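You operate a simulated robot arm through the tools that you are given. There is no shell and no other tool. Be economical: measure what you need, move in short steps, check, and stop when the job is done.

Carry out the task below with a simulated two-armed robot. There is one attempt and no reset: what you move stays moved.

## Task
Put one of the steel hex cap with a red tops from the black pad on the top of the low grey cabinet. Put the steel union with green bands on the top of the back bench away on the free end of the red bench. Turn the orange marker on the tank gauge to 8. Take the orange standing card and put it on the white dish of water. Any order will do. Set down upright: orange standing card.

It is judged by the outcome, as a careful person would: the job done as asked, and still so three seconds after it is handed in. It fails if anything else is knocked over, pushed out of place, dropped, spilled or broken. A push-on lid holds only when it is set on centred and level and pressed home; a screw cap is set on level and turned clockwise until tight.

## Robot
Two 7-joint arms with two-finger parallel grippers on one trunk, on a base that drives. Base frame: it is fixed to the floor where the robot stands at the start and does not move with it; the origin is under the middle of the robot, x ahead of it, y to its left, z up. Lengths are in mm, angles in degrees, forces in N, time in s.
The left shoulder is at the start at [20, 170, 1178], the right one opposite. With the tool pointing down near the work surface each hand reaches from about 160 to 660 mm from the robot's upright axis, wherever it stands, measured 20 degrees to its own side. Places, roughly: free end of the red bench [5900, -200, 800]; orange marker on the tank gauge [5200, 2100, 1000]; orange standing card [2500, 2000, 1000]; steel hex cap with a red top (3x3x3 cm) [700, 0, 800]; steel union with green bands (8x4x3 cm) [5100, 4900, 900]; top of the low grey cabinet [2600, -200, 300]; white dish of water (9x9x2 cm) [2200, 2000, 900]. Payload 3.8 kg a hand.
The tool frame of a hand sits at the grasp point between the pads (the TCP): z along the fingers, y along the line on which they close. The tips reach 30 mm beyond it. Largest opening 110 mm; finger width 20, thickness 10; the body of the gripper, 48 by 112 mm, starts 55 mm behind the TCP.
Orientation is that of the tool frame in the base frame, as a unit quaternion [w, x, y, z]. With the fingers straight down and closing along the base's y, the tool's x points along the base's -x, its y along +y and its z along -z.

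## Interface
- The arms move only by the tool arm_command. It takes "left_increments", "right_increments" or both (then of equal length, played together; a hand with none holds still); each is a list of rows, each an object (a shift or turn left out is 0, a gripper value left out holds the last) with "rotation": the turn, a rotation vector about the base's x, y, z in units of 5 degrees (1.0 is 5 degrees), a list of three; "travel": the shift along the base's x, y, z in units of 40 mm (1.0 is 40 mm), a list of three; "jaw": the finger opening in mm, from 0 to 110. In form: [{"rotation": [ax, ay, az], "travel": [x, y, z], "jaw": jaw}, ...]. A call has 1 to 8 rows; each row shifts and turns the commanded pose from where the row before left it. A call with a number of a shift or a turn outside -1 to 1 is refused whole. A row lasts 0.2 s, in which the tool goes at most 50 mm and 8.6 degrees; a call with a longer step from one row to the next is refused whole, and so is a gripper value outside its range. A pose out of reach is approached as far as the arm can. The call stops where the force on the tool passes 40 N (or 10 N more than at its start, if that is more) or the arm is blocked; 0.2 s more then pass. Each finger travels about 72 mm/s and halts on what it meets, pressing with about 31 N; the grip force reading is that of the motor and also rises with nothing between the fingers. The clock runs only during rows and for 0.2 s after the last one: add rows that do not move to give the fingers time. The reply holds the time, the measured pose of the TCP, the force on the tool along the base axes, the opening and the grip force, in the units named above and with some noise, with the torque about the TCP (base axes, N m) and any sound that the robot's microphone picked up.
- Cameras (640 x 400 px; columns grow to the right, rows downward): "scene" is now at [98.3, -3.4, 1346.3]; the picture's right is [0.07, -1.00, 0.00], its down [-0.56, -0.04, -0.83] and it looks along [0.82, 0.06, -0.56] (base axes); focal length 248 px, centre (320, 200). "left" rides on the left gripper at [72, -17, -103] in its tool frame; the picture's right is [0.23, 0.97, 0.00], its down [-0.76, 0.18, -0.62] and it looks along [-0.61, 0.14, 0.78] (tool axes); focal length 222 px, centre (320, 200). "right" rides on the right gripper at [72, 17, -103] in its tool frame; the picture's right is [-0.23, 0.97, 0.00], its down [-0.76, -0.18, -0.62] and it looks along [-0.61, -0.14, 0.78] (tool axes); focal length 222 px, centre (320, 200). There is no depth. A picture from a camera that has moved, and an enlarged one, comes with that camera's place and axes in the base frame and with its lens. The place of the scene camera against the robot may be out by one fixed shift of up to 25 mm in any direction.
- camera(camera): a new picture of that camera. The clock stands still meanwhile.
- raise_lower(by): slides the trunk up (or, below 0, down) by that many mm; the arms and the scene camera ride with it, the base frame stays. It gives what a move gives, with no picture.
- steer(legs): drives the robot by 1 to 6 legs, each [ahead, turn to the left] in mm and degrees, along the robot's own axes; the way and the turn of a leg run together, so that a leg with both is an arc; at most 1500 mm and 180 degrees a leg. The arms and the cameras ride along, it lands a little off, and it stops where it bumps. It gives what a move gives.
- head_to(pan, tilt): turns the head with the scene camera to pan (to the left, within 80 degrees either way) and tilt (down, from -29 to 69), counted from straight ahead of the robot. It gives what a move gives.
- enlarge(camera, box): a new picture of the part [left, top, right, bottom] of that camera's present view, enlarged. The clock stands still meanwhile.
- sign_off(): hands the job in; it is judged then, once.

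Work in short steps. Places have to be worked out from the pictures, the camera data and where the tool is seen: move nearer, look again, correct. Check each grasp and each placing, and mend what went wrong. You have 165 turns and 138 pictures in all, those below and enlarged ones among them. Open the grippers and draw the arms clear of the work before you hand the job in, unless the task says otherwise; then end with one line.

The tools are called after "Request:" by a JSON object that holds its "op" and its "data". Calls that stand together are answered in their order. arm_command: Moves the arms, as the interface text tells. Its arguments: {"type":"object","properties":{"left_increments":{"type":"array"},"right_increments":{"type":"array"}},"required":[]} The other tools are called the same way: raise_lower (by) slides the trunk up or down; steer (legs) drives the base; head_to (pan, tilt) turns the head that bears the scene camera; camera (camera) takes a picture; enlarge (camera, box) takes an enlarged picture of a part of a camera's view; sign_off () hands the job in.

At the start:

```text
clock: 0.0
left_tcp_pos: [445.1, 128.9, 1120.2]
left_tool_rot: [0.0, 0.0, 1.0, 0.0]
left_ft_force: [-0.8, 0.3, -0.6]
left_moment: [-0.01, 0.0, 0.02]
left_width: 109.8
left_grip_force: 0.1
right_tcp_pos: [451.6, -212.8, 1040.8]
right_tool_rot: [0.0, -0.001, 1.0, 0.0]
right_ft_force: [-0.7, -0.5, -0.2]
right_moment: [0.0, -0.03, 0.0]
right_width: 109.9
right_grip_force: 0.1
trunk travel left (down, up): [-275.0, 295.0]
robot x, y, heading: [-1.0, -1.3, -0.0]
head pan, tilt: [4.2, 34.3]
```

scene: 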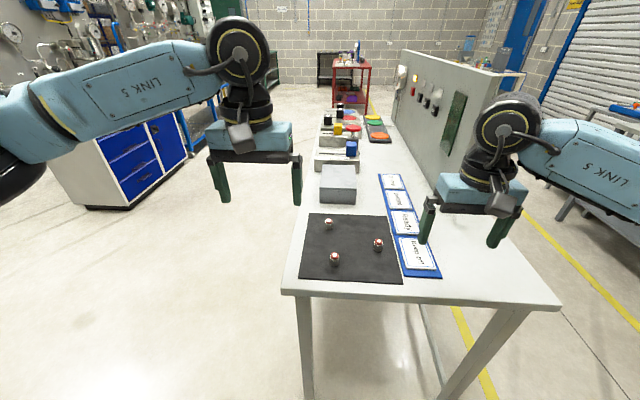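
right: 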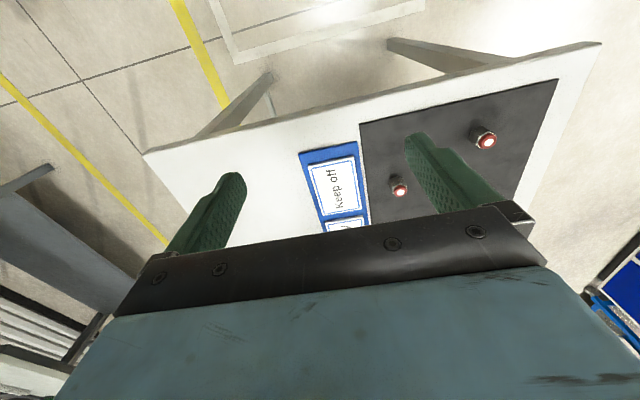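
left: 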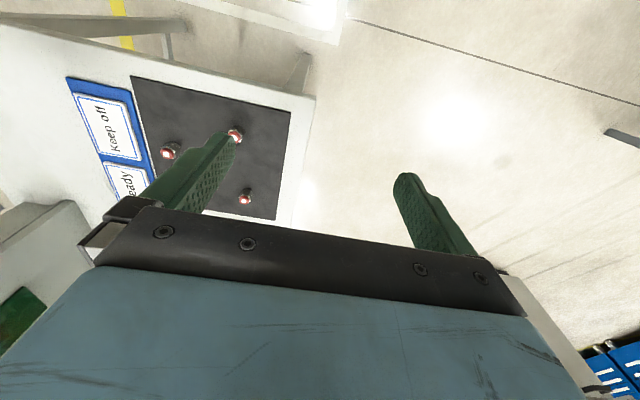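

I look closer at the pad with the caps, and at what lies beyond it.

Request:
{"op": "enlarge", "data": {"camera": "scene", "box": [280, 190, 460, 300]}}

Request:
{"op": "enlarge", "data": {"camera": "scene", "box": [290, 20, 450, 120]}}

Request:
{"op": "enlarge", "data": {"camera": "left", "box": [60, 60, 320, 222]}}

```text
3.56 times, centred on (370, 245) of scene
camera zoom: at [98.3, -3.4, 1346.3], right [0.07, -1.0, 0.0], down [-0.56, -0.04, -0.83], along [0.82, 0.06, -0.56], focal length 881 px, centre (142, 40)
```

zoom: 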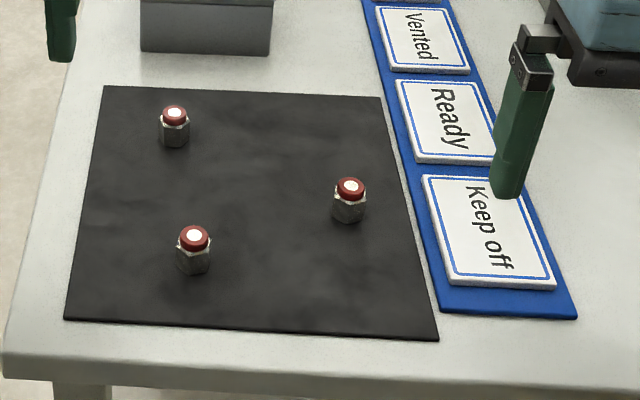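

```text
4.00 times, centred on (370, 70) of scene
camera zoom: at [98.3, -3.4, 1346.3], right [0.07, -1.0, 0.0], down [-0.56, -0.04, -0.83], along [0.82, 0.06, -0.56], focal length 991 px, centre (120, 720)
```

zoom: 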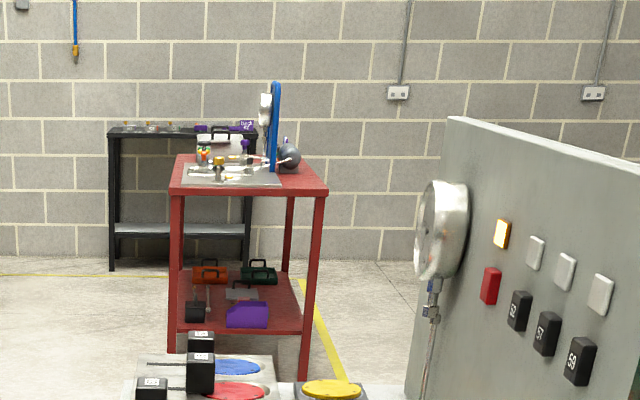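

```text
2.46 times, centred on (190, 141) of left
camera zoom: at [371.8, 112.4, 1223.2], right [-0.23, 0.97, 0.0], down [0.76, 0.18, 0.62], along [0.61, 0.14, -0.78], focal length 547 px, centre (640, 345)
```

zoom: 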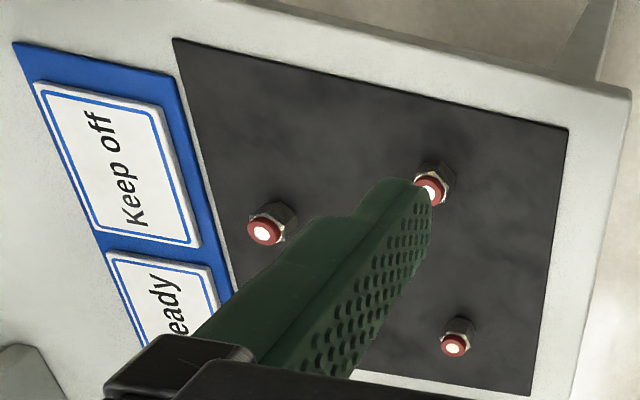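

The cap nearest the robot sits near x 573, y -5. I bring the left hand above it at z 900 and look again.

Request:
{"op": "arm_command", "data": {"left_increments": [{"travel": [0.53, -0.56, -0.9], "jaw": 70}, {"travel": [0.53, -0.56, -0.9]}, {"travel": [0.53, -0.56, -0.9]}, {"travel": [0.53, -0.56, -0.9]}, {"travel": [0.53, -0.56, -0.9]}, {"travel": [0.53, -0.56, -0.9]}, {}]}}

Request:
{"op": "camera", "data": {"camera": "left"}}

Request:
{"op": "camera", "data": {"camera": "scene"}}

```text
clock: 1.6
left_tcp_pos: [572.9, -3.9, 905.2]
left_tool_rot: [-0.001, -0.001, 1.0, 0.0]
left_ft_force: [0.3, 0.3, -0.3]
left_moment: [-0.06, 0.0, -0.03]
left_width: 70.0
left_grip_force: 0.1
right_tcp_pos: [452.5, -214.2, 1041.6]
right_tool_rot: [-0.001, -0.001, 1.0, 0.0]
right_ft_force: [0.0, 0.0, 0.1]
right_moment: [0.02, 0.01, 0.0]
right_width: 109.9
right_grip_force: 0.0
trunk travel left (down, up): [-275.0, 295.0]
robot x, y, heading: [-2.7, 1.1, -0.0]
head pan, tilt: [4.2, 34.3]
```

```text
131 pictures are left
camera left: at [499.1, -21.5, 1008.2], right [-0.23, 0.97, 0.0], down [0.76, 0.18, 0.62], along [0.61, 0.14, -0.78], focal length 222 px, centre (320, 200)
```

left: 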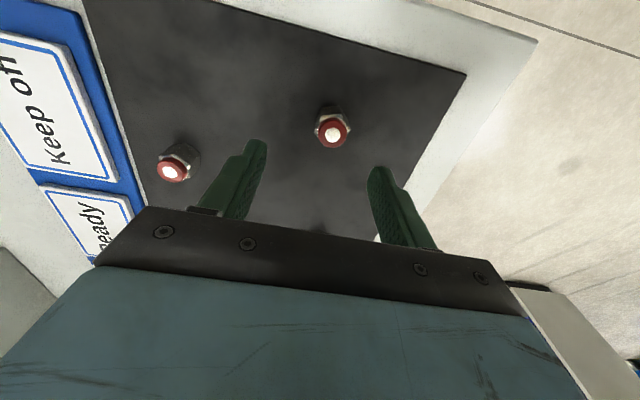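

```text
130 pictures are left
camera scene: at [98.2, -2.6, 1346.3], right [0.07, -1.0, 0.0], down [-0.56, -0.04, -0.83], along [0.82, 0.06, -0.56], focal length 248 px, centre (320, 200)
```

scene: 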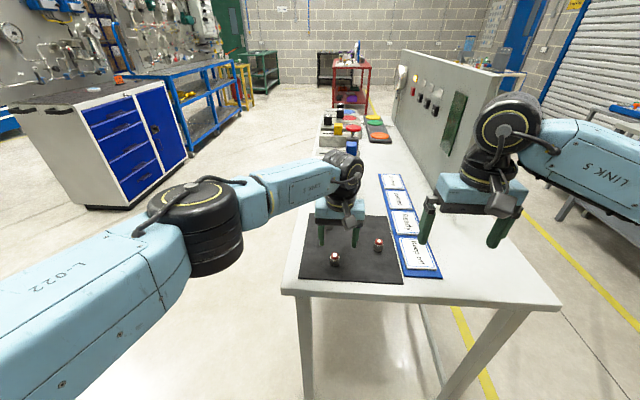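

The two views together put the cap at about x 558, y 1, top z about 850. I shift there, descend a little and look again.

Request:
{"op": "arm_command", "data": {"left_increments": [{"travel": [-0.37, 0.13, -0.4]}, {"travel": [0, 0, -0.4]}, {}]}}

Request:
{"op": "camera", "data": {"camera": "left"}}

Request:
{"op": "enlarge", "data": {"camera": "scene", "box": [280, 190, 460, 300]}}

```text
clock: 2.4
left_tcp_pos: [556.1, 1.3, 870.9]
left_tool_rot: [0.0, -0.001, 1.0, 0.001]
left_ft_force: [-0.6, 0.5, 0.1]
left_moment: [0.0, -0.01, 0.04]
left_width: 70.0
left_grip_force: 0.0
right_tcp_pos: [450.7, -213.3, 1041.9]
right_tool_rot: [0.001, 0.0, 1.0, 0.0]
right_ft_force: [-0.4, -0.3, -0.1]
right_moment: [-0.03, 0.02, -0.01]
right_width: 110.0
right_grip_force: 0.0
trunk travel left (down, up): [-275.0, 295.0]
robot x, y, heading: [1.4, 2.7, 0.5]
head pan, tilt: [4.2, 34.3]
```

```text
129 pictures are left
camera left: at [483.9, -16.6, 975.7], right [-0.23, 0.97, 0.0], down [0.76, 0.18, 0.62], along [0.61, 0.14, -0.78], focal length 222 px, centre (320, 200)
```

left: 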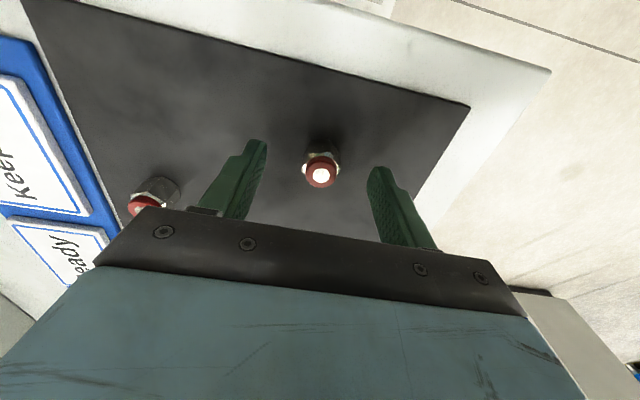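

```text
3.56 times, centred on (370, 245) of scene
camera zoom: at [98.2, -3.1, 1346.3], right [0.07, -1.0, 0.0], down [-0.56, -0.04, -0.83], along [0.82, 0.06, -0.56], focal length 881 px, centre (142, 40)
```

zoom: 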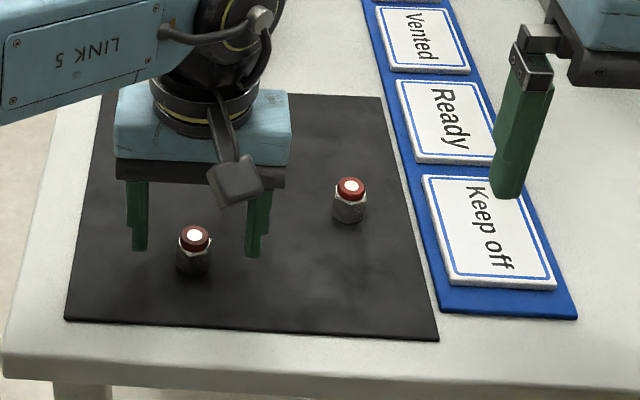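

The cap is at (556, 1), top z about 855, between the fingers. I lower 12 mm so the tips reach its base, then close.

Request:
{"op": "arm_command", "data": {"left_increments": [{"travel": [0, 0, -0.3]}, {"jaw": 40}, {"jaw": 15}, {"jaw": 15}, {"jaw": 15}, {"jaw": 15}]}}

Request:
{"op": "camera", "data": {"camera": "left"}}

```text
clock: 3.8
left_tcp_pos: [556.8, 0.8, 859.8]
left_tool_rot: [0.0, 0.001, 1.0, 0.0]
left_ft_force: [0.8, 0.2, 1.9]
left_moment: [0.02, -0.06, 0.0]
left_width: 25.1
left_grip_force: 31.1
right_tcp_pos: [452.5, -214.7, 1041.8]
right_tool_rot: [0.001, 0.0, 1.0, 0.001]
right_ft_force: [-0.2, 0.3, 0.2]
right_moment: [-0.01, 0.02, 0.02]
right_width: 110.1
right_grip_force: 0.1
trunk travel left (down, up): [-275.0, 295.0]
robot x, y, heading: [-0.1, 0.5, 0.1]
head pan, tilt: [4.2, 34.3]
```

```text
127 pictures are left
camera left: at [484.7, -16.7, 963.9], right [-0.23, 0.97, 0.0], down [0.76, 0.18, 0.62], along [0.61, 0.14, -0.78], focal length 222 px, centre (320, 200)
```

left: 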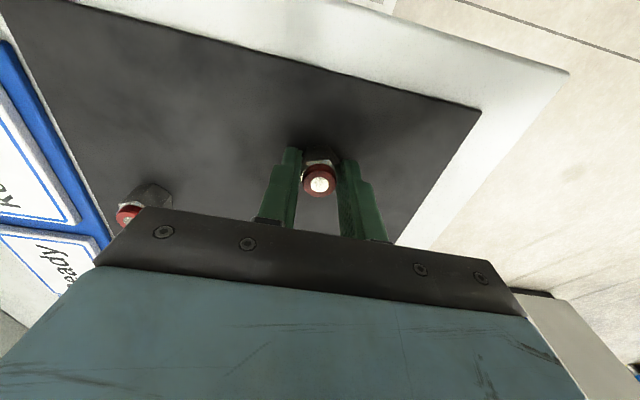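

Gripped at 25 mm. I lift it and draw back to a carrying pose.

Request:
{"op": "arm_command", "data": {"left_increments": [{"travel": [0, 0, 0.9]}, {"travel": [0, 0, 0.9]}, {"travel": [0, 0, 0.9]}, {"travel": [-0.5, 0.5, 0.8]}, {"travel": [-0.7, 0.6, 0.6]}, {"travel": [-0.7, 0.6, 0.6]}, {"travel": [-0.8, 0.8, 0.2]}, {"travel": [-0.8, 0.8, 0]}]}}

Request:
{"op": "head_to", "data": {"pan": 60, "tilt": 20}}

Request:
{"op": "camera", "data": {"camera": "scene"}}

Request:
{"op": "camera", "data": {"camera": "left"}}

```text
clock: 5.6
left_tcp_pos: [414.1, 132.8, 1054.0]
left_tool_rot: [0.0, -0.001, 1.0, -0.001]
left_ft_force: [-0.2, -0.6, -0.4]
left_moment: [0.03, -0.02, 0.01]
left_width: 25.0
left_grip_force: 31.2
right_tcp_pos: [451.2, -213.0, 1040.4]
right_tool_rot: [-0.001, 0.0, 1.0, 0.0]
right_ft_force: [-0.4, 0.5, -0.3]
right_moment: [0.0, 0.0, -0.01]
right_width: 109.9
right_grip_force: 0.0
trunk travel left (down, up): [-275.0, 295.0]
robot x, y, heading: [1.3, -0.5, -0.1]
head pan, tilt: [4.2, 34.3]
```

```text
clock: 6.8
left_tcp_pos: [415.4, 132.3, 1053.7]
left_tool_rot: [0.0, -0.001, 1.0, 0.001]
left_ft_force: [0.3, 0.0, -0.1]
left_moment: [0.03, -0.04, 0.04]
left_width: 24.6
left_grip_force: 30.8
right_tcp_pos: [452.0, -213.4, 1040.6]
right_tool_rot: [0.001, 0.0, 1.0, 0.0]
right_ft_force: [-0.3, -0.2, 1.5]
right_moment: [0.0, 0.0, 0.02]
right_width: 109.9
right_grip_force: 0.0
trunk travel left (down, up): [-275.0, 295.0]
robot x, y, heading: [1.0, -2.0, -0.2]
head pan, tilt: [60.0, 20.0]
```

```text
126 pictures are left
camera scene: at [56.7, 70.7, 1369.0], right [0.87, -0.5, 0.0], down [-0.17, -0.3, -0.94], along [0.47, 0.81, -0.34], focal length 248 px, centre (320, 200)
```

scene: 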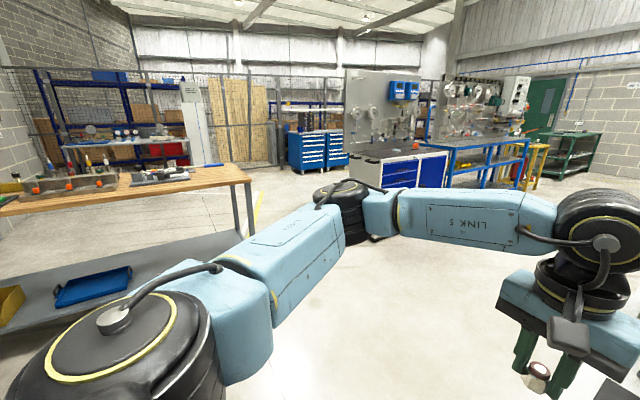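

```text
125 pictures are left
camera left: at [342.8, 115.4, 1157.8], right [-0.23, 0.97, 0.0], down [0.76, 0.18, 0.62], along [0.61, 0.14, -0.78], focal length 222 px, centre (320, 200)
```

left: 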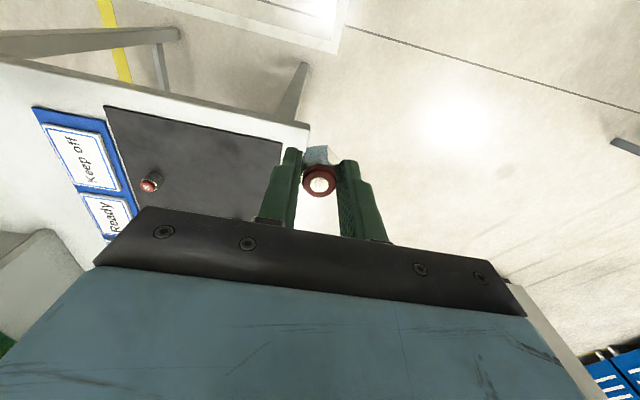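

The cap is held well. The floor corridor between the table and the blue cabinet is clear around y 900, so I drive along it to about x 1750 and then look towards the low grey cabinet.

Request:
{"op": "steer", "data": {"legs": [[0, 75], [900, 0], [0, -75], [1450, 0]]}}

Request:
{"op": "head_to", "data": {"pan": -40, "tilt": 30}}

Request:
{"op": "camera", "data": {"camera": "scene"}}

```text
clock: 24.9
left_tcp_pos: [2097.1, 1002.9, 1054.5]
left_tool_rot: [-0.001, -0.007, 1.0, 0.0]
left_ft_force: [-1.0, -0.3, -1.7]
left_moment: [0.02, 0.02, -0.02]
left_width: 23.3
left_grip_force: 30.8
right_tcp_pos: [2138.7, 656.8, 1040.6]
right_tool_rot: [0.001, -0.006, 1.0, 0.0]
right_ft_force: [0.8, -0.3, -0.1]
right_moment: [0.0, 0.04, -0.02]
right_width: 109.9
right_grip_force: 0.1
trunk travel left (down, up): [-275.0, 295.0]
robot x, y, heading: [1685.0, 866.9, 0.4]
head pan, tilt: [60.0, 20.0]
```

```text
clock: 26.6
left_tcp_pos: [2097.6, 1004.4, 1055.6]
left_tool_rot: [0.0, -0.007, 1.0, -0.001]
left_ft_force: [0.2, 0.8, -0.3]
left_moment: [0.01, -0.03, -0.02]
left_width: 23.4
left_grip_force: 30.8
right_tcp_pos: [2137.8, 657.2, 1040.8]
right_tool_rot: [0.001, -0.006, 1.0, 0.0]
right_ft_force: [0.2, -0.3, -0.3]
right_moment: [0.02, -0.01, -0.01]
right_width: 109.9
right_grip_force: 0.0
trunk travel left (down, up): [-275.0, 295.0]
robot x, y, heading: [1682.7, 864.7, 0.5]
head pan, tilt: [-40.0, 30.0]
```

```text
124 pictures are left
camera scene: at [1763.9, 798.6, 1353.0], right [-0.63, -0.77, 0.0], down [-0.39, 0.32, -0.87], along [0.67, -0.55, -0.5], focal length 248 px, centre (320, 200)
```

scene: 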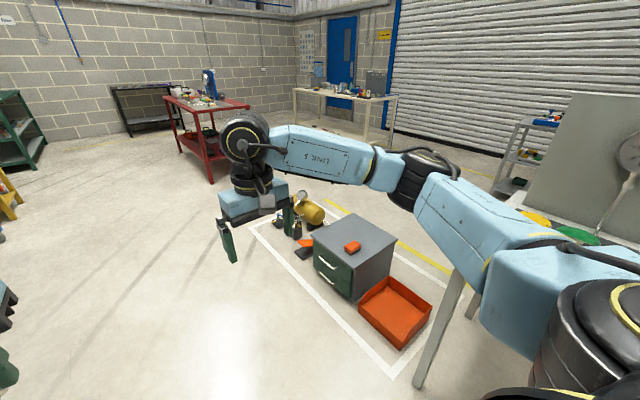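

The low grey cabinet's top spans roughly x 2470–2790, y -460 to 40, with an orange thing on it. I drive to (2530, 865), face it, and look down.

Request:
{"op": "steer", "data": {"legs": [[850, 0], [0, -90], [330, 0]]}}

Request:
{"op": "head_to", "data": {"pan": 10, "tilt": 55}}

Request:
{"op": "camera", "data": {"camera": "scene"}}

Request:
{"op": "camera", "data": {"camera": "left"}}

```text
clock: 36.8
left_tcp_pos: [2712.8, 141.5, 1054.0]
left_tool_rot: [0.0, 0.691, 0.723, 0.0]
left_ft_force: [0.1, -0.7, -0.8]
left_moment: [0.02, 0.0, 0.0]
left_width: 23.3
left_grip_force: 31.2
right_tcp_pos: [2368.7, 88.5, 1040.3]
right_tool_rot: [0.0, 0.691, 0.723, 0.0]
right_ft_force: [-0.7, -0.4, -1.0]
right_moment: [0.03, 0.0, 0.03]
right_width: 109.9
right_grip_force: 0.1
trunk travel left (down, up): [-275.0, 295.0]
robot x, y, heading: [2560.1, 550.0, -87.5]
head pan, tilt: [-40.0, 30.0]
```

```text
clock: 37.9
left_tcp_pos: [2712.8, 141.5, 1054.9]
left_tool_rot: [0.0, 0.691, 0.723, 0.0]
left_ft_force: [0.3, 0.0, -0.6]
left_moment: [-0.04, 0.0, -0.01]
left_width: 23.6
left_grip_force: 30.7
right_tcp_pos: [2368.6, 89.8, 1040.4]
right_tool_rot: [0.0, 0.691, 0.723, 0.0]
right_ft_force: [0.7, 0.4, -0.1]
right_moment: [-0.01, 0.04, 0.0]
right_width: 109.9
right_grip_force: 0.1
trunk travel left (down, up): [-275.0, 295.0]
robot x, y, heading: [2567.8, 553.1, -87.4]
head pan, tilt: [10.0, 55.0]
```

```text
123 pictures are left
camera scene: at [2567.4, 448.9, 1317.0], right [-0.98, -0.22, 0.0], down [-0.18, 0.8, -0.57], along [0.12, -0.56, -0.82], focal length 248 px, centre (320, 200)
```

scene: 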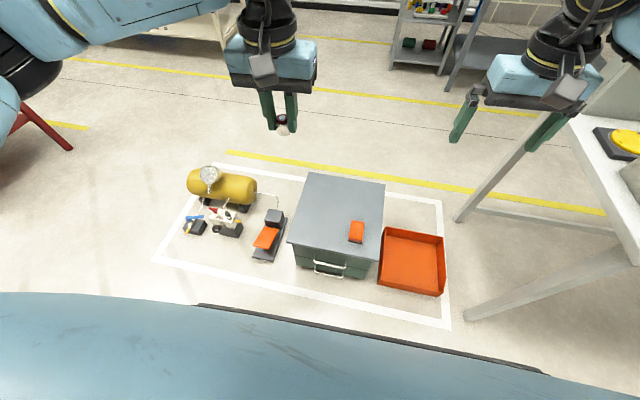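

```text
122 pictures are left
camera left: at [2692.5, 212.8, 1157.8], right [0.96, 0.27, 0.0], down [0.21, -0.75, 0.62], along [0.17, -0.6, -0.78], focal length 222 px, centre (320, 200)
```

left: 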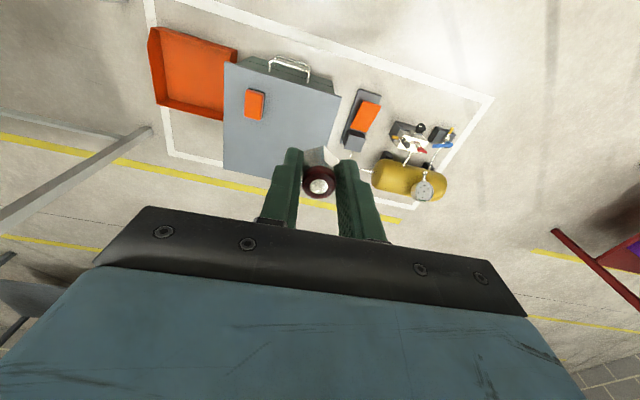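

Cabinet front edge is near y 20, and a free spot is near (2690, -80), well clear of the orange block. I creep 140 mm ahead and lower the trunk.

Request:
{"op": "steer", "data": {"legs": [[140, -2]]}}

Request:
{"op": "raise_lower", "data": {"by": -270}}

Request:
{"op": "camera", "data": {"camera": "left"}}

Request:
{"op": "camera", "data": {"camera": "scene"}}

```text
clock: 39.3
left_tcp_pos: [2702.5, -3.0, 1053.5]
left_tool_rot: [0.0, 0.704, 0.71, 0.001]
left_ft_force: [0.8, -0.6, -0.1]
left_moment: [0.03, -0.04, 0.01]
left_width: 23.3
left_grip_force: 30.7
right_tcp_pos: [2357.6, -43.0, 1041.4]
right_tool_rot: [0.0, 0.704, 0.71, 0.001]
right_ft_force: [-0.3, 0.5, -0.5]
right_moment: [0.04, 0.0, 0.03]
right_width: 110.0
right_grip_force: 0.1
trunk travel left (down, up): [-275.0, 295.0]
robot x, y, heading: [2567.2, 409.0, -89.3]
head pan, tilt: [10.0, 55.0]
```

```text
clock: 42.0
left_tcp_pos: [2702.5, -0.3, 784.3]
left_tool_rot: [0.0, 0.704, 0.711, 0.0]
left_ft_force: [0.1, -0.3, -1.1]
left_moment: [0.03, -0.02, 0.02]
left_width: 23.5
left_grip_force: 31.2
right_tcp_pos: [2356.5, -41.1, 770.5]
right_tool_rot: [0.0, 0.704, 0.71, -0.001]
right_ft_force: [-0.4, 0.8, -0.3]
right_moment: [-0.01, 0.02, 0.01]
right_width: 110.0
right_grip_force: 0.0
trunk travel left (down, up): [-5.0, 565.0]
robot x, y, heading: [2564.4, 412.0, -89.5]
head pan, tilt: [10.0, 55.0]
```

```text
121 pictures are left
camera left: at [2684.4, 71.2, 888.0], right [0.97, 0.24, 0.0], down [0.19, -0.76, 0.62], along [0.15, -0.61, -0.78], focal length 222 px, centre (320, 200)
```

left: 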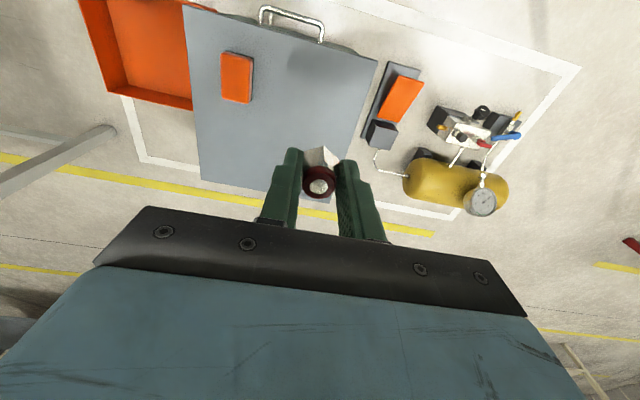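

```text
120 pictures are left
camera scene: at [2568.1, 311.1, 1047.0], right [-0.98, -0.18, 0.0], down [-0.15, 0.81, -0.57], along [0.11, -0.56, -0.82], focal length 248 px, centre (320, 200)
```

scene: 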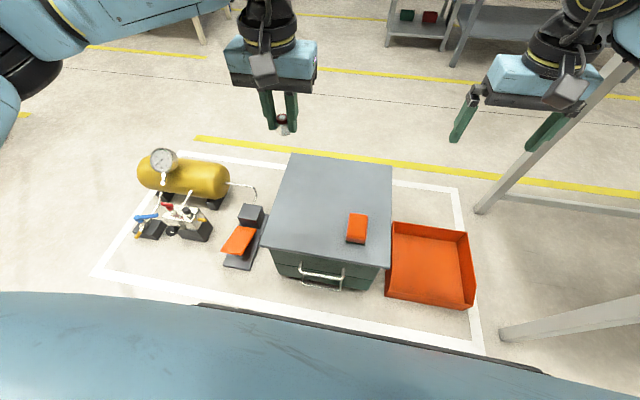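

The cabinet top comes out near z 325. I bring the cap down over (2690, -70), stopping at z about 440 to check.

Request:
{"op": "arm_command", "data": {"left_increments": [{"travel": [0, -0.3, -1]}, {"travel": [0, -0.3, -1]}, {"travel": [-0.05, -0.3, -1]}, {"travel": [-0.05, -0.3, -1]}, {"travel": [-0.05, -0.3, -1]}, {"travel": [-0.1, -0.25, -1]}, {"travel": [0, 0, -1]}, {"travel": [0, 0, -1]}]}}

Request:
{"op": "camera", "data": {"camera": "left"}}

Request:
{"op": "camera", "data": {"camera": "scene"}}

```text
clock: 43.8
left_tcp_pos: [2692.8, -69.8, 463.7]
left_tool_rot: [0.001, 0.703, 0.711, -0.001]
left_ft_force: [-0.3, 0.0, 0.2]
left_moment: [0.01, 0.01, 0.02]
left_width: 23.5
left_grip_force: 30.5
right_tcp_pos: [2357.0, -40.6, 771.6]
right_tool_rot: [0.0, 0.704, 0.71, -0.001]
right_ft_force: [0.0, 0.5, -0.3]
right_moment: [-0.03, 0.02, 0.05]
right_width: 110.0
right_grip_force: 0.1
trunk travel left (down, up): [-5.0, 565.0]
robot x, y, heading: [2568.5, 410.7, -89.4]
head pan, tilt: [10.0, 55.0]
```

```text
119 pictures are left
camera left: at [2675.8, 2.3, 567.4], right [0.97, 0.24, 0.0], down [0.19, -0.76, 0.62], along [0.15, -0.61, -0.78], focal length 222 px, centre (320, 200)
```

left: 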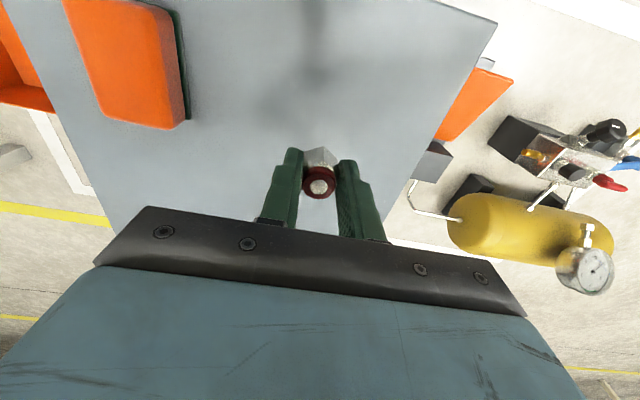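

```text
118 pictures are left
camera scene: at [2568.1, 311.1, 1046.9], right [-0.98, -0.18, 0.0], down [-0.15, 0.81, -0.57], along [0.11, -0.56, -0.82], focal length 248 px, centre (320, 200)
```

scene: 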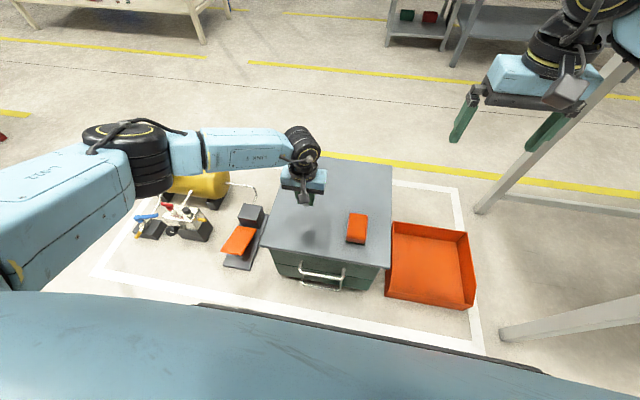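

The corner view confirms the top at z about 325, so the cap should touch at TCP z about 357. I lower to 368 and then by 3 mm steps.

Request:
{"op": "arm_command", "data": {"left_increments": [{"travel": [0, 0, -1]}, {"travel": [0, 0, -1]}, {"travel": [0, 0, -0.4]}, {"travel": [0, 0, -0.08]}, {}]}}

Request:
{"op": "camera", "data": {"camera": "left"}}

```text
clock: 45.0
left_tcp_pos: [2694.6, -71.5, 364.6]
left_tool_rot: [0.001, 0.702, 0.712, -0.001]
left_ft_force: [4.1, 3.3, 17.5]
left_moment: [0.06, -0.1, 0.02]
left_width: 23.5
left_grip_force: 31.3
right_tcp_pos: [2357.6, -40.0, 771.8]
right_tool_rot: [0.0, 0.704, 0.71, -0.001]
right_ft_force: [-0.6, 0.5, 0.3]
right_moment: [0.02, -0.01, -0.01]
right_width: 110.0
right_grip_force: 0.0
trunk travel left (down, up): [-5.0, 565.0]
robot x, y, heading: [2567.0, 417.0, -89.4]
head pan, tilt: [10.0, 55.0]
```

```text
117 pictures are left
camera left: at [2675.6, 1.3, 469.8], right [0.97, 0.24, 0.0], down [0.19, -0.76, 0.63], along [0.15, -0.61, -0.78], focal length 222 px, centre (320, 200)
```

left: 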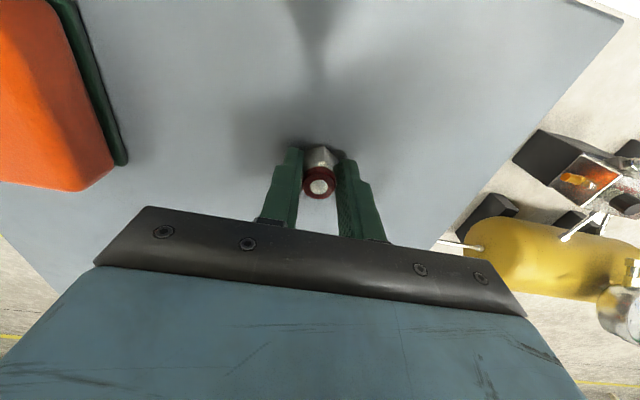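

Contact at 17 N: the cap rests on the top. I ease up slightly, open, and lift away.

Request:
{"op": "arm_command", "data": {"left_increments": [{"travel": [0, 0, 0.07]}, {"jaw": 50}, {"jaw": 70}, {}, {"travel": [0, 0, 0.5]}, {"travel": [0, 0, 1]}, {"travel": [0, 0, 1]}]}}

Request:
{"op": "camera", "data": {"camera": "left"}}

```text
clock: 46.6
left_tcp_pos: [2691.1, -69.3, 468.2]
left_tool_rot: [0.0, 0.703, 0.711, 0.001]
left_ft_force: [-0.6, 0.4, -0.4]
left_moment: [-0.01, -0.01, 0.01]
left_width: 70.2
left_grip_force: 0.0
right_tcp_pos: [2357.0, -39.7, 771.9]
right_tool_rot: [0.0, 0.704, 0.71, 0.0]
right_ft_force: [-0.7, -0.2, -0.2]
right_moment: [-0.01, 0.02, 0.0]
right_width: 109.8
right_grip_force: 0.0
trunk travel left (down, up): [-5.0, 565.0]
robot x, y, heading: [2563.9, 412.8, -89.5]
head pan, tilt: [10.0, 55.0]
```

```text
116 pictures are left
camera left: at [2674.1, 2.4, 571.1], right [0.97, 0.24, 0.0], down [0.19, -0.76, 0.62], along [0.15, -0.61, -0.78], focal length 222 px, centre (320, 200)
```

left: 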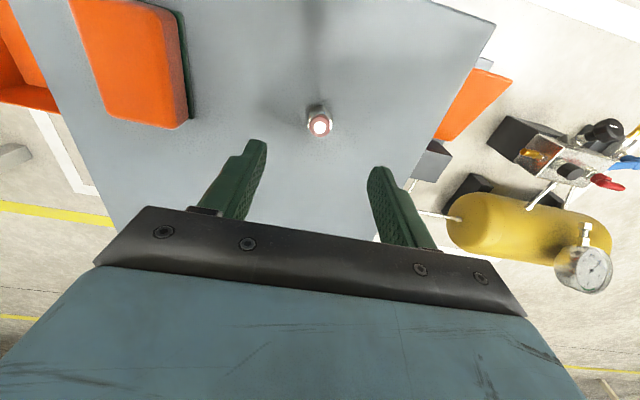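

The cap stands on the cabinet top. I raise the hand and the trunk, then back off and turn toward the blue cabinet.

Request:
{"op": "arm_command", "data": {"left_increments": [{"travel": [0, 0, 1]}, {"travel": [0, 0, 1]}, {"travel": [0, 0.2, 1]}, {"travel": [0, 0.2, 1]}, {"travel": [0, 0.3, 1]}, {"travel": [0, 0.3, 1]}, {"travel": [0, 0.3, 1]}, {"travel": [0, 0.3, 0.5]}]}}

Request:
{"op": "raise_lower", "data": {"by": 270}}

Request:
{"op": "steer", "data": {"legs": [[-400, 0], [0, 180]]}}

Request:
{"op": "head_to", "data": {"pan": 0, "tilt": 25}}

Request:
{"op": "camera", "data": {"camera": "scene"}}

```text
clock: 48.4
left_tcp_pos: [2692.6, -5.5, 768.0]
left_tool_rot: [0.0, 0.703, 0.711, 0.001]
left_ft_force: [0.8, -0.3, -0.1]
left_moment: [0.0, 0.03, -0.01]
left_width: 69.9
left_grip_force: 0.0
right_tcp_pos: [2356.6, -40.7, 771.1]
right_tool_rot: [0.0, 0.704, 0.71, -0.001]
right_ft_force: [-1.6, -0.9, 0.3]
right_moment: [-0.04, 0.01, -0.01]
right_width: 110.3
right_grip_force: 0.2
trunk travel left (down, up): [-5.0, 565.0]
robot x, y, heading: [2564.2, 411.6, -89.5]
head pan, tilt: [10.0, 55.0]
```

```text
clock: 51.2
left_tcp_pos: [2693.0, -5.1, 1036.9]
left_tool_rot: [0.0, 0.704, 0.711, 0.0]
left_ft_force: [0.1, 0.2, 0.3]
left_moment: [-0.01, 0.03, 0.0]
left_width: 70.2
left_grip_force: 0.1
right_tcp_pos: [2356.9, -40.4, 1041.4]
right_tool_rot: [0.0, 0.704, 0.71, 0.0]
right_ft_force: [-0.4, -0.4, -0.5]
right_moment: [0.0, 0.01, -0.01]
right_width: 110.2
right_grip_force: 0.1
trunk travel left (down, up): [-275.0, 295.0]
robot x, y, heading: [2563.5, 412.3, -89.4]
head pan, tilt: [10.0, 55.0]
```

```text
clock: 61.0
left_tcp_pos: [2428.7, 1236.1, 1037.7]
left_tool_rot: [0.001, 0.716, -0.699, 0.0]
left_ft_force: [-0.1, -0.2, 1.2]
left_moment: [-0.01, -0.03, -0.02]
left_width: 70.2
left_grip_force: 0.2
right_tcp_pos: [2765.3, 1274.2, 1040.6]
right_tool_rot: [-0.001, 0.715, -0.699, 0.0]
right_ft_force: [0.2, 0.1, 0.8]
right_moment: [0.02, -0.02, -0.03]
right_width: 110.0
right_grip_force: 0.0
trunk travel left (down, up): [-275.0, 295.0]
robot x, y, heading: [2562.0, 821.2, 91.4]
head pan, tilt: [10.0, 55.0]
```

```text
clock: 62.0
left_tcp_pos: [2427.3, 1235.0, 1035.3]
left_tool_rot: [0.001, 0.716, -0.698, 0.001]
left_ft_force: [-0.2, -0.2, 0.7]
left_moment: [-0.02, 0.02, 0.01]
left_width: 70.0
left_grip_force: 0.0
right_tcp_pos: [2764.5, 1274.8, 1041.3]
right_tool_rot: [-0.001, 0.715, -0.699, 0.0]
right_ft_force: [0.1, 0.2, 0.1]
right_moment: [0.0, 0.03, -0.01]
right_width: 110.2
right_grip_force: 0.0
trunk travel left (down, up): [-275.0, 295.0]
robot x, y, heading: [2561.8, 817.3, 91.1]
head pan, tilt: [0.0, 25.0]
```

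```text
115 pictures are left
camera scene: at [2547.5, 921.6, 1360.9], right [1.0, 0.02, 0.0], down [0.01, -0.42, -0.91], along [-0.02, 0.91, -0.42], focal length 248 px, centre (320, 200)
```

scene: 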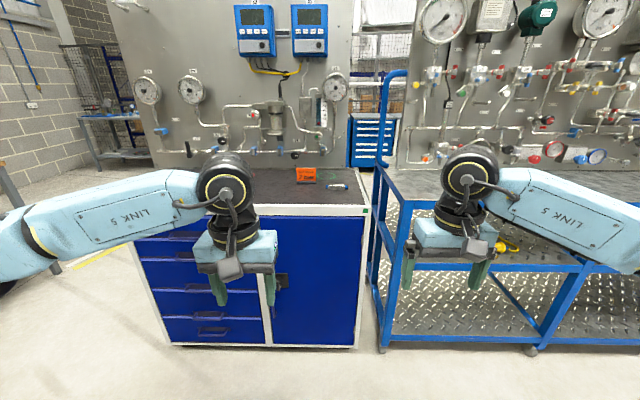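

The orange card and dish are on the blue cabinet. I shift left and nearer, then look.

Request:
{"op": "steer", "data": {"legs": [[0, 45], [230, 0], [0, -46], [260, 0]]}}

Request:
{"op": "head_to", "data": {"pan": 0, "tilt": 35}}

Request:
{"op": "camera", "data": {"camera": "scene"}}

Request:
{"op": "camera", "data": {"camera": "left"}}

```text
clock: 69.3
left_tcp_pos: [2273.8, 1654.6, 1037.0]
left_tool_rot: [0.001, 0.708, -0.706, 0.0]
left_ft_force: [-0.2, 1.6, 0.4]
left_moment: [-0.02, 0.02, 0.02]
left_width: 70.2
left_grip_force: 0.0
right_tcp_pos: [2610.4, 1687.3, 1041.8]
right_tool_rot: [0.0, 0.708, -0.706, 0.0]
right_ft_force: [0.1, -0.8, 0.2]
right_moment: [-0.02, -0.01, 0.0]
right_width: 109.9
right_grip_force: 0.1
trunk travel left (down, up): [-275.0, 295.0]
robot x, y, heading: [2397.6, 1235.6, 90.0]
head pan, tilt: [0.0, 25.0]
```

```text
clock: 70.0
left_tcp_pos: [2273.1, 1653.4, 1038.1]
left_tool_rot: [0.0, 0.707, -0.707, 0.001]
left_ft_force: [0.9, 1.0, 0.7]
left_moment: [0.01, 0.01, -0.02]
left_width: 70.1
left_grip_force: 0.1
right_tcp_pos: [2608.9, 1686.1, 1040.8]
right_tool_rot: [0.001, -0.707, 0.707, 0.0]
right_ft_force: [0.0, -0.5, 0.5]
right_moment: [0.0, 0.0, 0.02]
right_width: 109.9
right_grip_force: 0.0
trunk travel left (down, up): [-275.0, 295.0]
robot x, y, heading: [2395.1, 1234.7, 90.3]
head pan, tilt: [0.0, 35.0]
```

```text
114 pictures are left
camera scene: at [2385.7, 1333.1, 1345.2], right [1.0, 0.0, 0.0], down [0.0, -0.57, -0.82], along [0.0, 0.82, -0.57], focal length 248 px, centre (320, 200)
```

scene: 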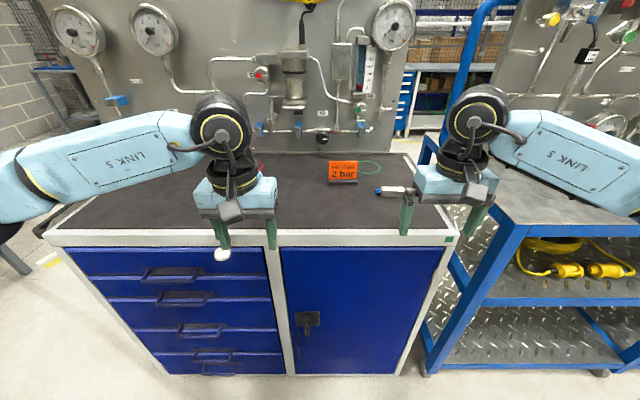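

```text
113 pictures are left
camera left: at [2289.7, 1581.3, 1140.7], right [-0.97, -0.23, 0.0], down [-0.18, 0.76, 0.62], along [-0.14, 0.61, -0.78], focal length 222 px, centre (320, 200)
```

left: 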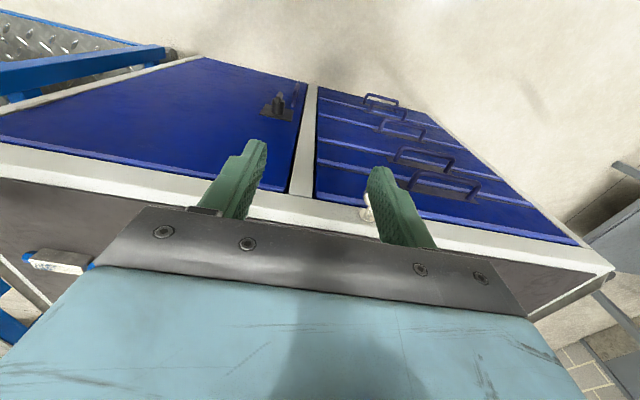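

The dish is hidden by the left hand. I raise the left hand and look again.

Request:
{"op": "arm_command", "data": {"left_increments": [{"travel": [-0.6, 0, 0.9]}, {"travel": [-0.7, 0, 0.9]}, {"travel": [-0.7, 0, 0.9]}, {"travel": [-0.7, 0, 0.9]}, {}]}}

Request:
{"op": "enlarge", "data": {"camera": "scene", "box": [150, 130, 470, 330]}}

Request:
{"op": "enlarge", "data": {"camera": "scene", "box": [300, 140, 400, 202]}}

```text
clock: 71.2
left_tcp_pos: [2165.4, 1655.0, 1180.5]
left_tool_rot: [-0.001, 0.708, -0.706, 0.0]
left_ft_force: [-0.7, 0.6, -0.8]
left_moment: [-0.02, 0.0, 0.01]
left_width: 70.2
left_grip_force: 0.1
right_tcp_pos: [2609.5, 1686.0, 1041.0]
right_tool_rot: [0.0, 0.707, -0.707, 0.0]
right_ft_force: [-0.9, 0.2, -0.2]
right_moment: [-0.01, 0.0, -0.02]
right_width: 109.9
right_grip_force: 0.1
trunk travel left (down, up): [-275.0, 295.0]
robot x, y, heading: [2399.2, 1235.5, 90.0]
head pan, tilt: [0.0, 35.0]
```

```text
2.00 times, centred on (310, 230) of scene
camera zoom: at [2385.9, 1333.7, 1345.1], right [1.0, 0.0, 0.0], down [0.0, -0.57, -0.82], along [0.0, 0.82, -0.57], focal length 495 px, centre (340, 140)
```

zoom: 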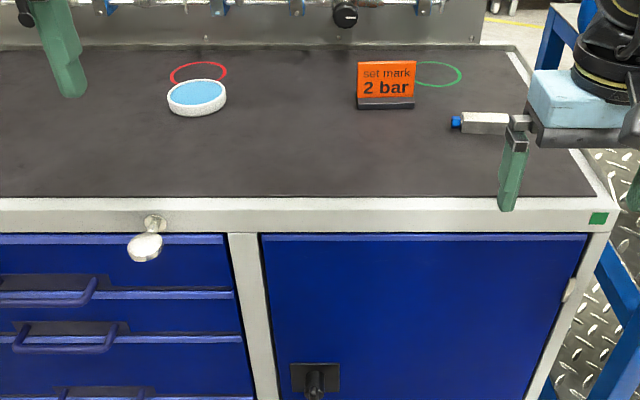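

```text
6.40 times, centred on (350, 171) of scene
camera zoom: at [2385.9, 1333.7, 1345.1], right [1.0, 0.0, 0.0], down [0.0, -0.57, -0.82], along [0.0, 0.82, -0.57], focal length 1585 px, centre (128, 386)
```

zoom: 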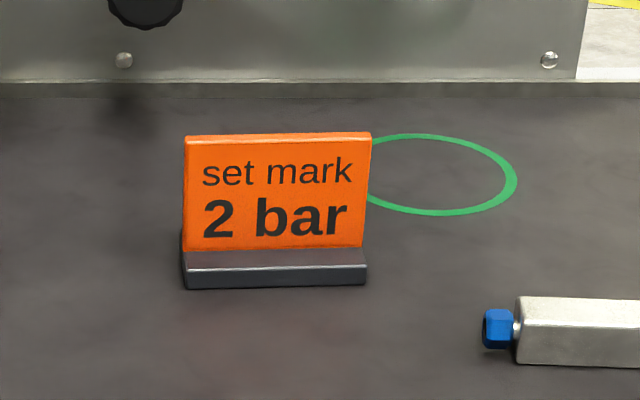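

The card stands at about x 2455 and the dish at about x 2160. I retract the right arm a little, drive 130 mm closer, then look with the left hand camera to fix heights.

Request:
{"op": "arm_command", "data": {"right_increments": [{"travel": [0, -0.6, 0.9]}, {"travel": [0, -0.6, 0.9]}, {"travel": [0, -0.6, 0.9]}, {"travel": [0, -0.6, 0.6]}], "left_increments": [{"travel": [0.9, 0, 0]}, {"travel": [0.9, 0, 0]}, {"travel": [0.9, 0, 0]}, {"travel": [0.9, 0, 0]}]}}

Request:
{"op": "steer", "data": {"legs": [[130, 0]]}}

Request:
{"op": "camera", "data": {"camera": "left"}}

Request:
{"op": "camera", "data": {"camera": "scene"}}

```text
clock: 72.2
left_tcp_pos: [2309.3, 1653.1, 1181.9]
left_tool_rot: [0.001, 0.708, -0.707, 0.0]
left_ft_force: [-0.1, -1.2, -0.2]
left_moment: [-0.03, 0.01, 0.0]
left_width: 69.6
left_grip_force: 0.1
right_tcp_pos: [2608.3, 1589.3, 1173.7]
right_tool_rot: [0.0, 0.707, -0.707, 0.0]
right_ft_force: [-0.4, -0.2, 0.1]
right_moment: [-0.01, 0.03, 0.0]
right_width: 110.0
right_grip_force: 0.1
trunk travel left (down, up): [-275.0, 295.0]
robot x, y, heading: [2394.5, 1235.9, 90.1]
head pan, tilt: [0.0, 35.0]
```

```text
clock: 73.5
left_tcp_pos: [2308.2, 1783.2, 1182.7]
left_tool_rot: [0.001, 0.708, -0.706, 0.0]
left_ft_force: [-0.2, 0.6, 0.1]
left_moment: [-0.03, -0.02, -0.03]
left_width: 70.0
left_grip_force: 0.1
right_tcp_pos: [2607.6, 1719.4, 1173.0]
right_tool_rot: [0.0, 0.708, -0.707, 0.0]
right_ft_force: [0.4, 0.2, -0.3]
right_moment: [-0.04, 0.03, 0.01]
right_width: 110.1
right_grip_force: 0.1
trunk travel left (down, up): [-275.0, 295.0]
robot x, y, heading: [2396.0, 1361.5, 90.1]
head pan, tilt: [0.0, 35.0]
```

```text
110 pictures are left
camera left: at [2324.7, 1711.3, 1285.6], right [-0.97, -0.23, 0.0], down [-0.18, 0.76, 0.62], along [-0.14, 0.61, -0.78], focal length 222 px, centre (320, 200)
```

left: 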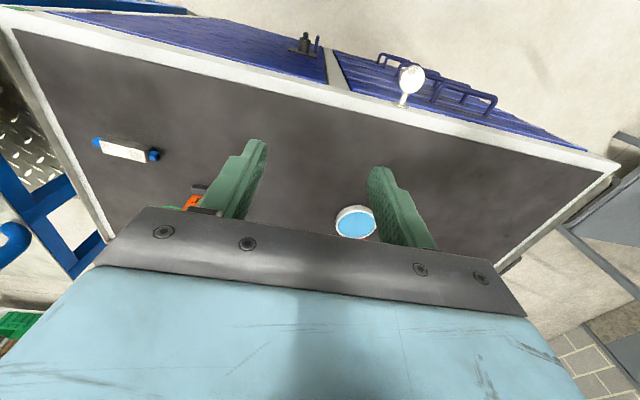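

```text
109 pictures are left
camera scene: at [2385.5, 1462.8, 1345.1], right [1.0, 0.0, 0.0], down [0.0, -0.57, -0.82], along [0.0, 0.82, -0.57], focal length 248 px, centre (320, 200)
```

scene: 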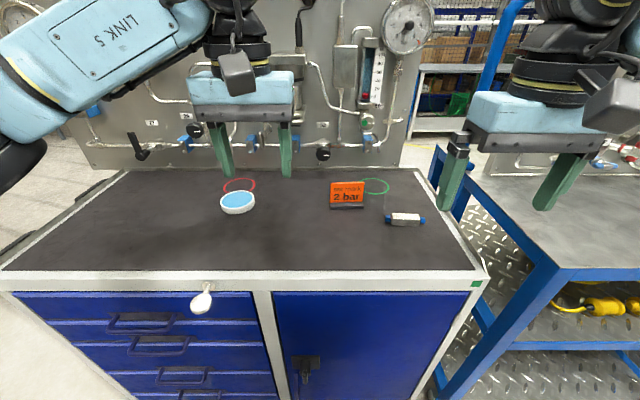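

Estimates put the cabinet top between z 935 and 970. I rotate the left hand -90° about vertical (fingers to close across the card's thin side), in steps.

Request:
{"op": "arm_command", "data": {"left_increments": [{"rotation": [0, 0, -1]}, {"rotation": [0, 0, -1]}, {"rotation": [0, 0, -1]}, {"rotation": [0, 0, -1]}, {"rotation": [0, 0, -1]}, {"rotation": [0, 0, -1]}, {"rotation": [0, 0, -1]}, {"rotation": [0, 0, -1]}]}}

Request:
{"op": "arm_command", "data": {"left_increments": [{"rotation": [0, 0, -1]}, {"rotation": [0, 0, -1]}, {"rotation": [0, 0, -1]}, {"rotation": [0, 0, -1]}, {"rotation": [0, 0, -1]}, {"rotation": [0, 0, -1]}, {"rotation": [0, 0, -1]}, {"rotation": [0, 0, -1]}]}}

Request:
{"op": "arm_command", "data": {"left_increments": [{"rotation": [0, 0, -1]}, {"rotation": [0, 0, -1]}, {"travel": [0.9, 0.9, 0]}, {"travel": [0.9, 0.9, 0]}, {"travel": [0, 0.9, 0]}, {"travel": [0, 0.9, 0]}, {}]}}

Request:
{"op": "camera", "data": {"camera": "left"}}

Request:
{"op": "camera", "data": {"camera": "scene"}}

```text
clock: 75.3
left_tcp_pos: [2307.9, 1781.7, 1183.9]
left_tool_rot: [0.0, -0.423, 0.906, 0.0]
left_ft_force: [-0.3, 0.3, 0.2]
left_moment: [-0.01, -0.01, -0.01]
left_width: 70.1
left_grip_force: 0.0
right_tcp_pos: [2608.4, 1717.5, 1171.8]
right_tool_rot: [0.0, 0.708, -0.706, 0.001]
right_ft_force: [-1.0, -0.5, -0.5]
right_moment: [0.0, 0.0, -0.01]
right_width: 110.1
right_grip_force: 0.0
trunk travel left (down, up): [-275.0, 295.0]
robot x, y, heading: [2395.8, 1360.5, 90.1]
head pan, tilt: [0.0, 35.0]
```

```text
clock: 77.1
left_tcp_pos: [2325.8, 1728.3, 1173.7]
left_tool_rot: [0.001, -0.09, 0.996, 0.0]
left_ft_force: [0.7, -0.1, 0.2]
left_moment: [0.0, -0.01, -0.01]
left_width: 70.0
left_grip_force: 0.1
left hand out of reach, approached as far as the arm can: row 6, 7, 8
right_tcp_pos: [2607.9, 1717.2, 1172.4]
right_tool_rot: [0.0, 0.708, -0.707, 0.0]
right_ft_force: [0.1, 0.2, 0.3]
right_moment: [-0.01, 0.02, -0.01]
right_width: 110.1
right_grip_force: 0.0
trunk travel left (down, up): [-275.0, 295.0]
robot x, y, heading: [2395.2, 1363.7, 90.1]
head pan, tilt: [0.0, 35.0]
```

```text
refused: row 3 steps farther than a row can; nothing moved
```

```text
108 pictures are left
camera left: at [2257.6, 1698.3, 1276.5], right [-0.4, 0.92, 0.0], down [0.72, 0.31, 0.62], along [0.57, 0.25, -0.78], focal length 222 px, centre (320, 200)
```

left: 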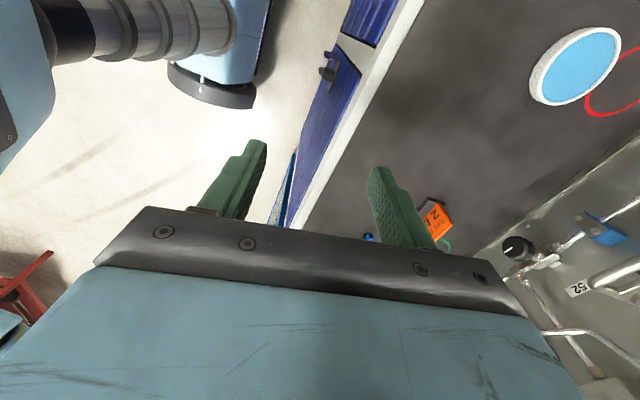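

```text
107 pictures are left
camera scene: at [2385.6, 1461.3, 1345.2], right [1.0, 0.0, 0.0], down [0.0, -0.57, -0.82], along [0.0, 0.82, -0.57], focal length 248 px, centre (320, 200)
```

scene: 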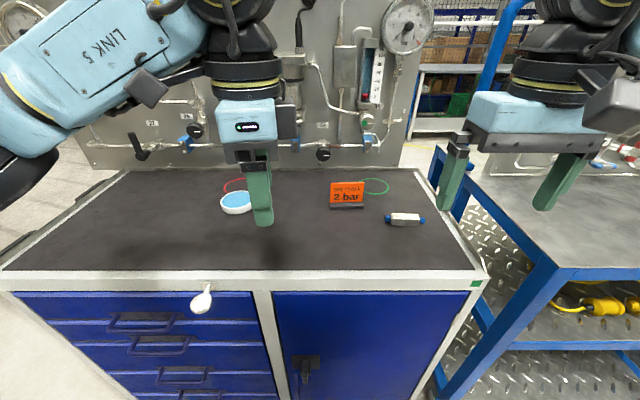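

Turning that way hits the arm's limit. Card base is about 86 mm wide by comparison with the 90 mm dish, so the hand can take it across its width in the original yaw; I rotate back.

Request:
{"op": "arm_command", "data": {"left_increments": [{"rotation": [0, 0, 1]}, {"rotation": [0, 0, 1]}, {"rotation": [0, 0, 1]}, {"rotation": [0, 0, 1]}, {"rotation": [0, 0, 1]}, {"rotation": [0, 0, 1]}, {"rotation": [0, 0, 1]}, {"rotation": [0, 0, 1]}]}}

Request:
{"op": "arm_command", "data": {"left_increments": [{"rotation": [0, 0, 1]}, {"rotation": [0, 0, 1]}, {"rotation": [0, 0, 1]}, {"rotation": [0, 0, 1]}, {"rotation": [0, 0, 1]}, {"rotation": [0, 0, 1]}, {"rotation": [0, 0, 1]}, {"rotation": [0, 0, 1]}]}}

```text
clock: 78.9
left_tcp_pos: [2326.9, 1728.4, 1173.9]
left_tool_rot: [0.0, -0.424, 0.906, 0.001]
left_ft_force: [0.4, 0.1, -0.4]
left_moment: [0.0, -0.04, 0.03]
left_width: 70.0
left_grip_force: 0.0
right_tcp_pos: [2607.6, 1718.1, 1173.1]
right_tool_rot: [0.0, 0.708, -0.706, 0.0]
right_ft_force: [0.0, -0.4, -0.3]
right_moment: [0.02, 0.0, 0.04]
right_width: 110.0
right_grip_force: 0.1
trunk travel left (down, up): [-275.0, 295.0]
robot x, y, heading: [2395.8, 1364.3, 90.1]
head pan, tilt: [0.0, 35.0]
```

```text
clock: 80.7
left_tcp_pos: [2326.4, 1728.9, 1171.7]
left_tool_rot: [-0.001, 0.708, -0.706, 0.0]
left_ft_force: [-0.2, 1.3, -0.2]
left_moment: [-0.01, -0.02, -0.01]
left_width: 69.9
left_grip_force: 0.0
right_tcp_pos: [2608.8, 1718.4, 1173.9]
right_tool_rot: [0.0, 0.708, -0.706, 0.0]
right_ft_force: [-0.2, -0.6, -0.3]
right_moment: [-0.03, 0.02, -0.03]
right_width: 109.9
right_grip_force: 0.1
trunk travel left (down, up): [-275.0, 295.0]
robot x, y, heading: [2396.3, 1358.6, 90.1]
head pan, tilt: [0.0, 35.0]
```

Now I bring the left hand in front of and above the card, opened fully, and look.

Request:
{"op": "arm_command", "data": {"left_increments": [{"travel": [0.8, 0.85, -0.3], "jaw": 110}, {"travel": [0.8, 0.85, -0.3]}, {"travel": [0.8, 0.85, -0.3]}, {"travel": [0.8, 0.85, -0.3]}, {}]}}

Request:
{"op": "camera", "data": {"camera": "left"}}

Request:
{"op": "camera", "data": {"camera": "scene"}}

```text
clock: 81.9
left_tcp_pos: [2453.4, 1866.8, 1123.4]
left_tool_rot: [-0.001, 0.708, -0.706, 0.0]
left_ft_force: [-1.0, -0.2, -0.7]
left_moment: [-0.02, -0.04, -0.01]
left_width: 109.9
left_grip_force: 0.2
right_tcp_pos: [2607.5, 1718.1, 1172.0]
right_tool_rot: [0.0, 0.708, -0.707, 0.0]
right_ft_force: [0.0, 0.4, 0.4]
right_moment: [0.01, -0.03, -0.01]
right_width: 110.0
right_grip_force: 0.0
trunk travel left (down, up): [-275.0, 295.0]
robot x, y, heading: [2398.9, 1363.4, 90.2]
head pan, tilt: [0.0, 35.0]
```

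```text
106 pictures are left
camera left: at [2469.4, 1795.0, 1227.4], right [-0.97, -0.23, 0.0], down [-0.18, 0.76, 0.62], along [-0.14, 0.61, -0.78], focal length 222 px, centre (320, 200)
```

left: 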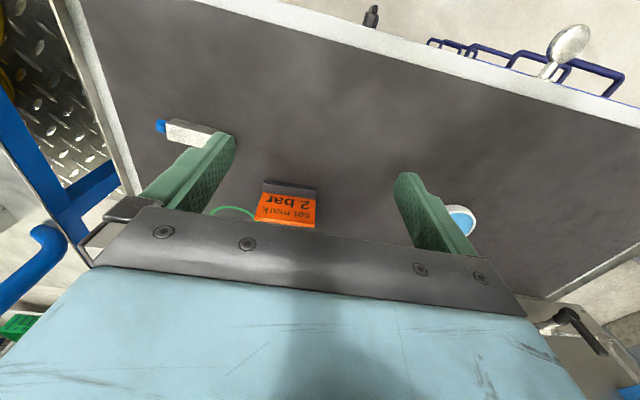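

```text
105 pictures are left
camera scene: at [2384.5, 1461.4, 1345.2], right [1.0, 0.0, 0.0], down [0.0, -0.57, -0.82], along [0.0, 0.82, -0.57], focal length 248 px, centre (320, 200)
```

scene: 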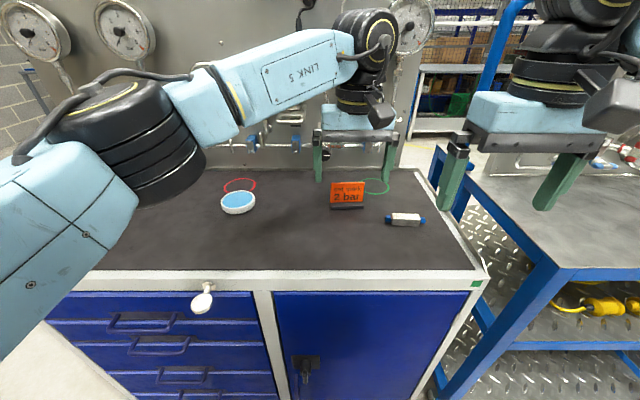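

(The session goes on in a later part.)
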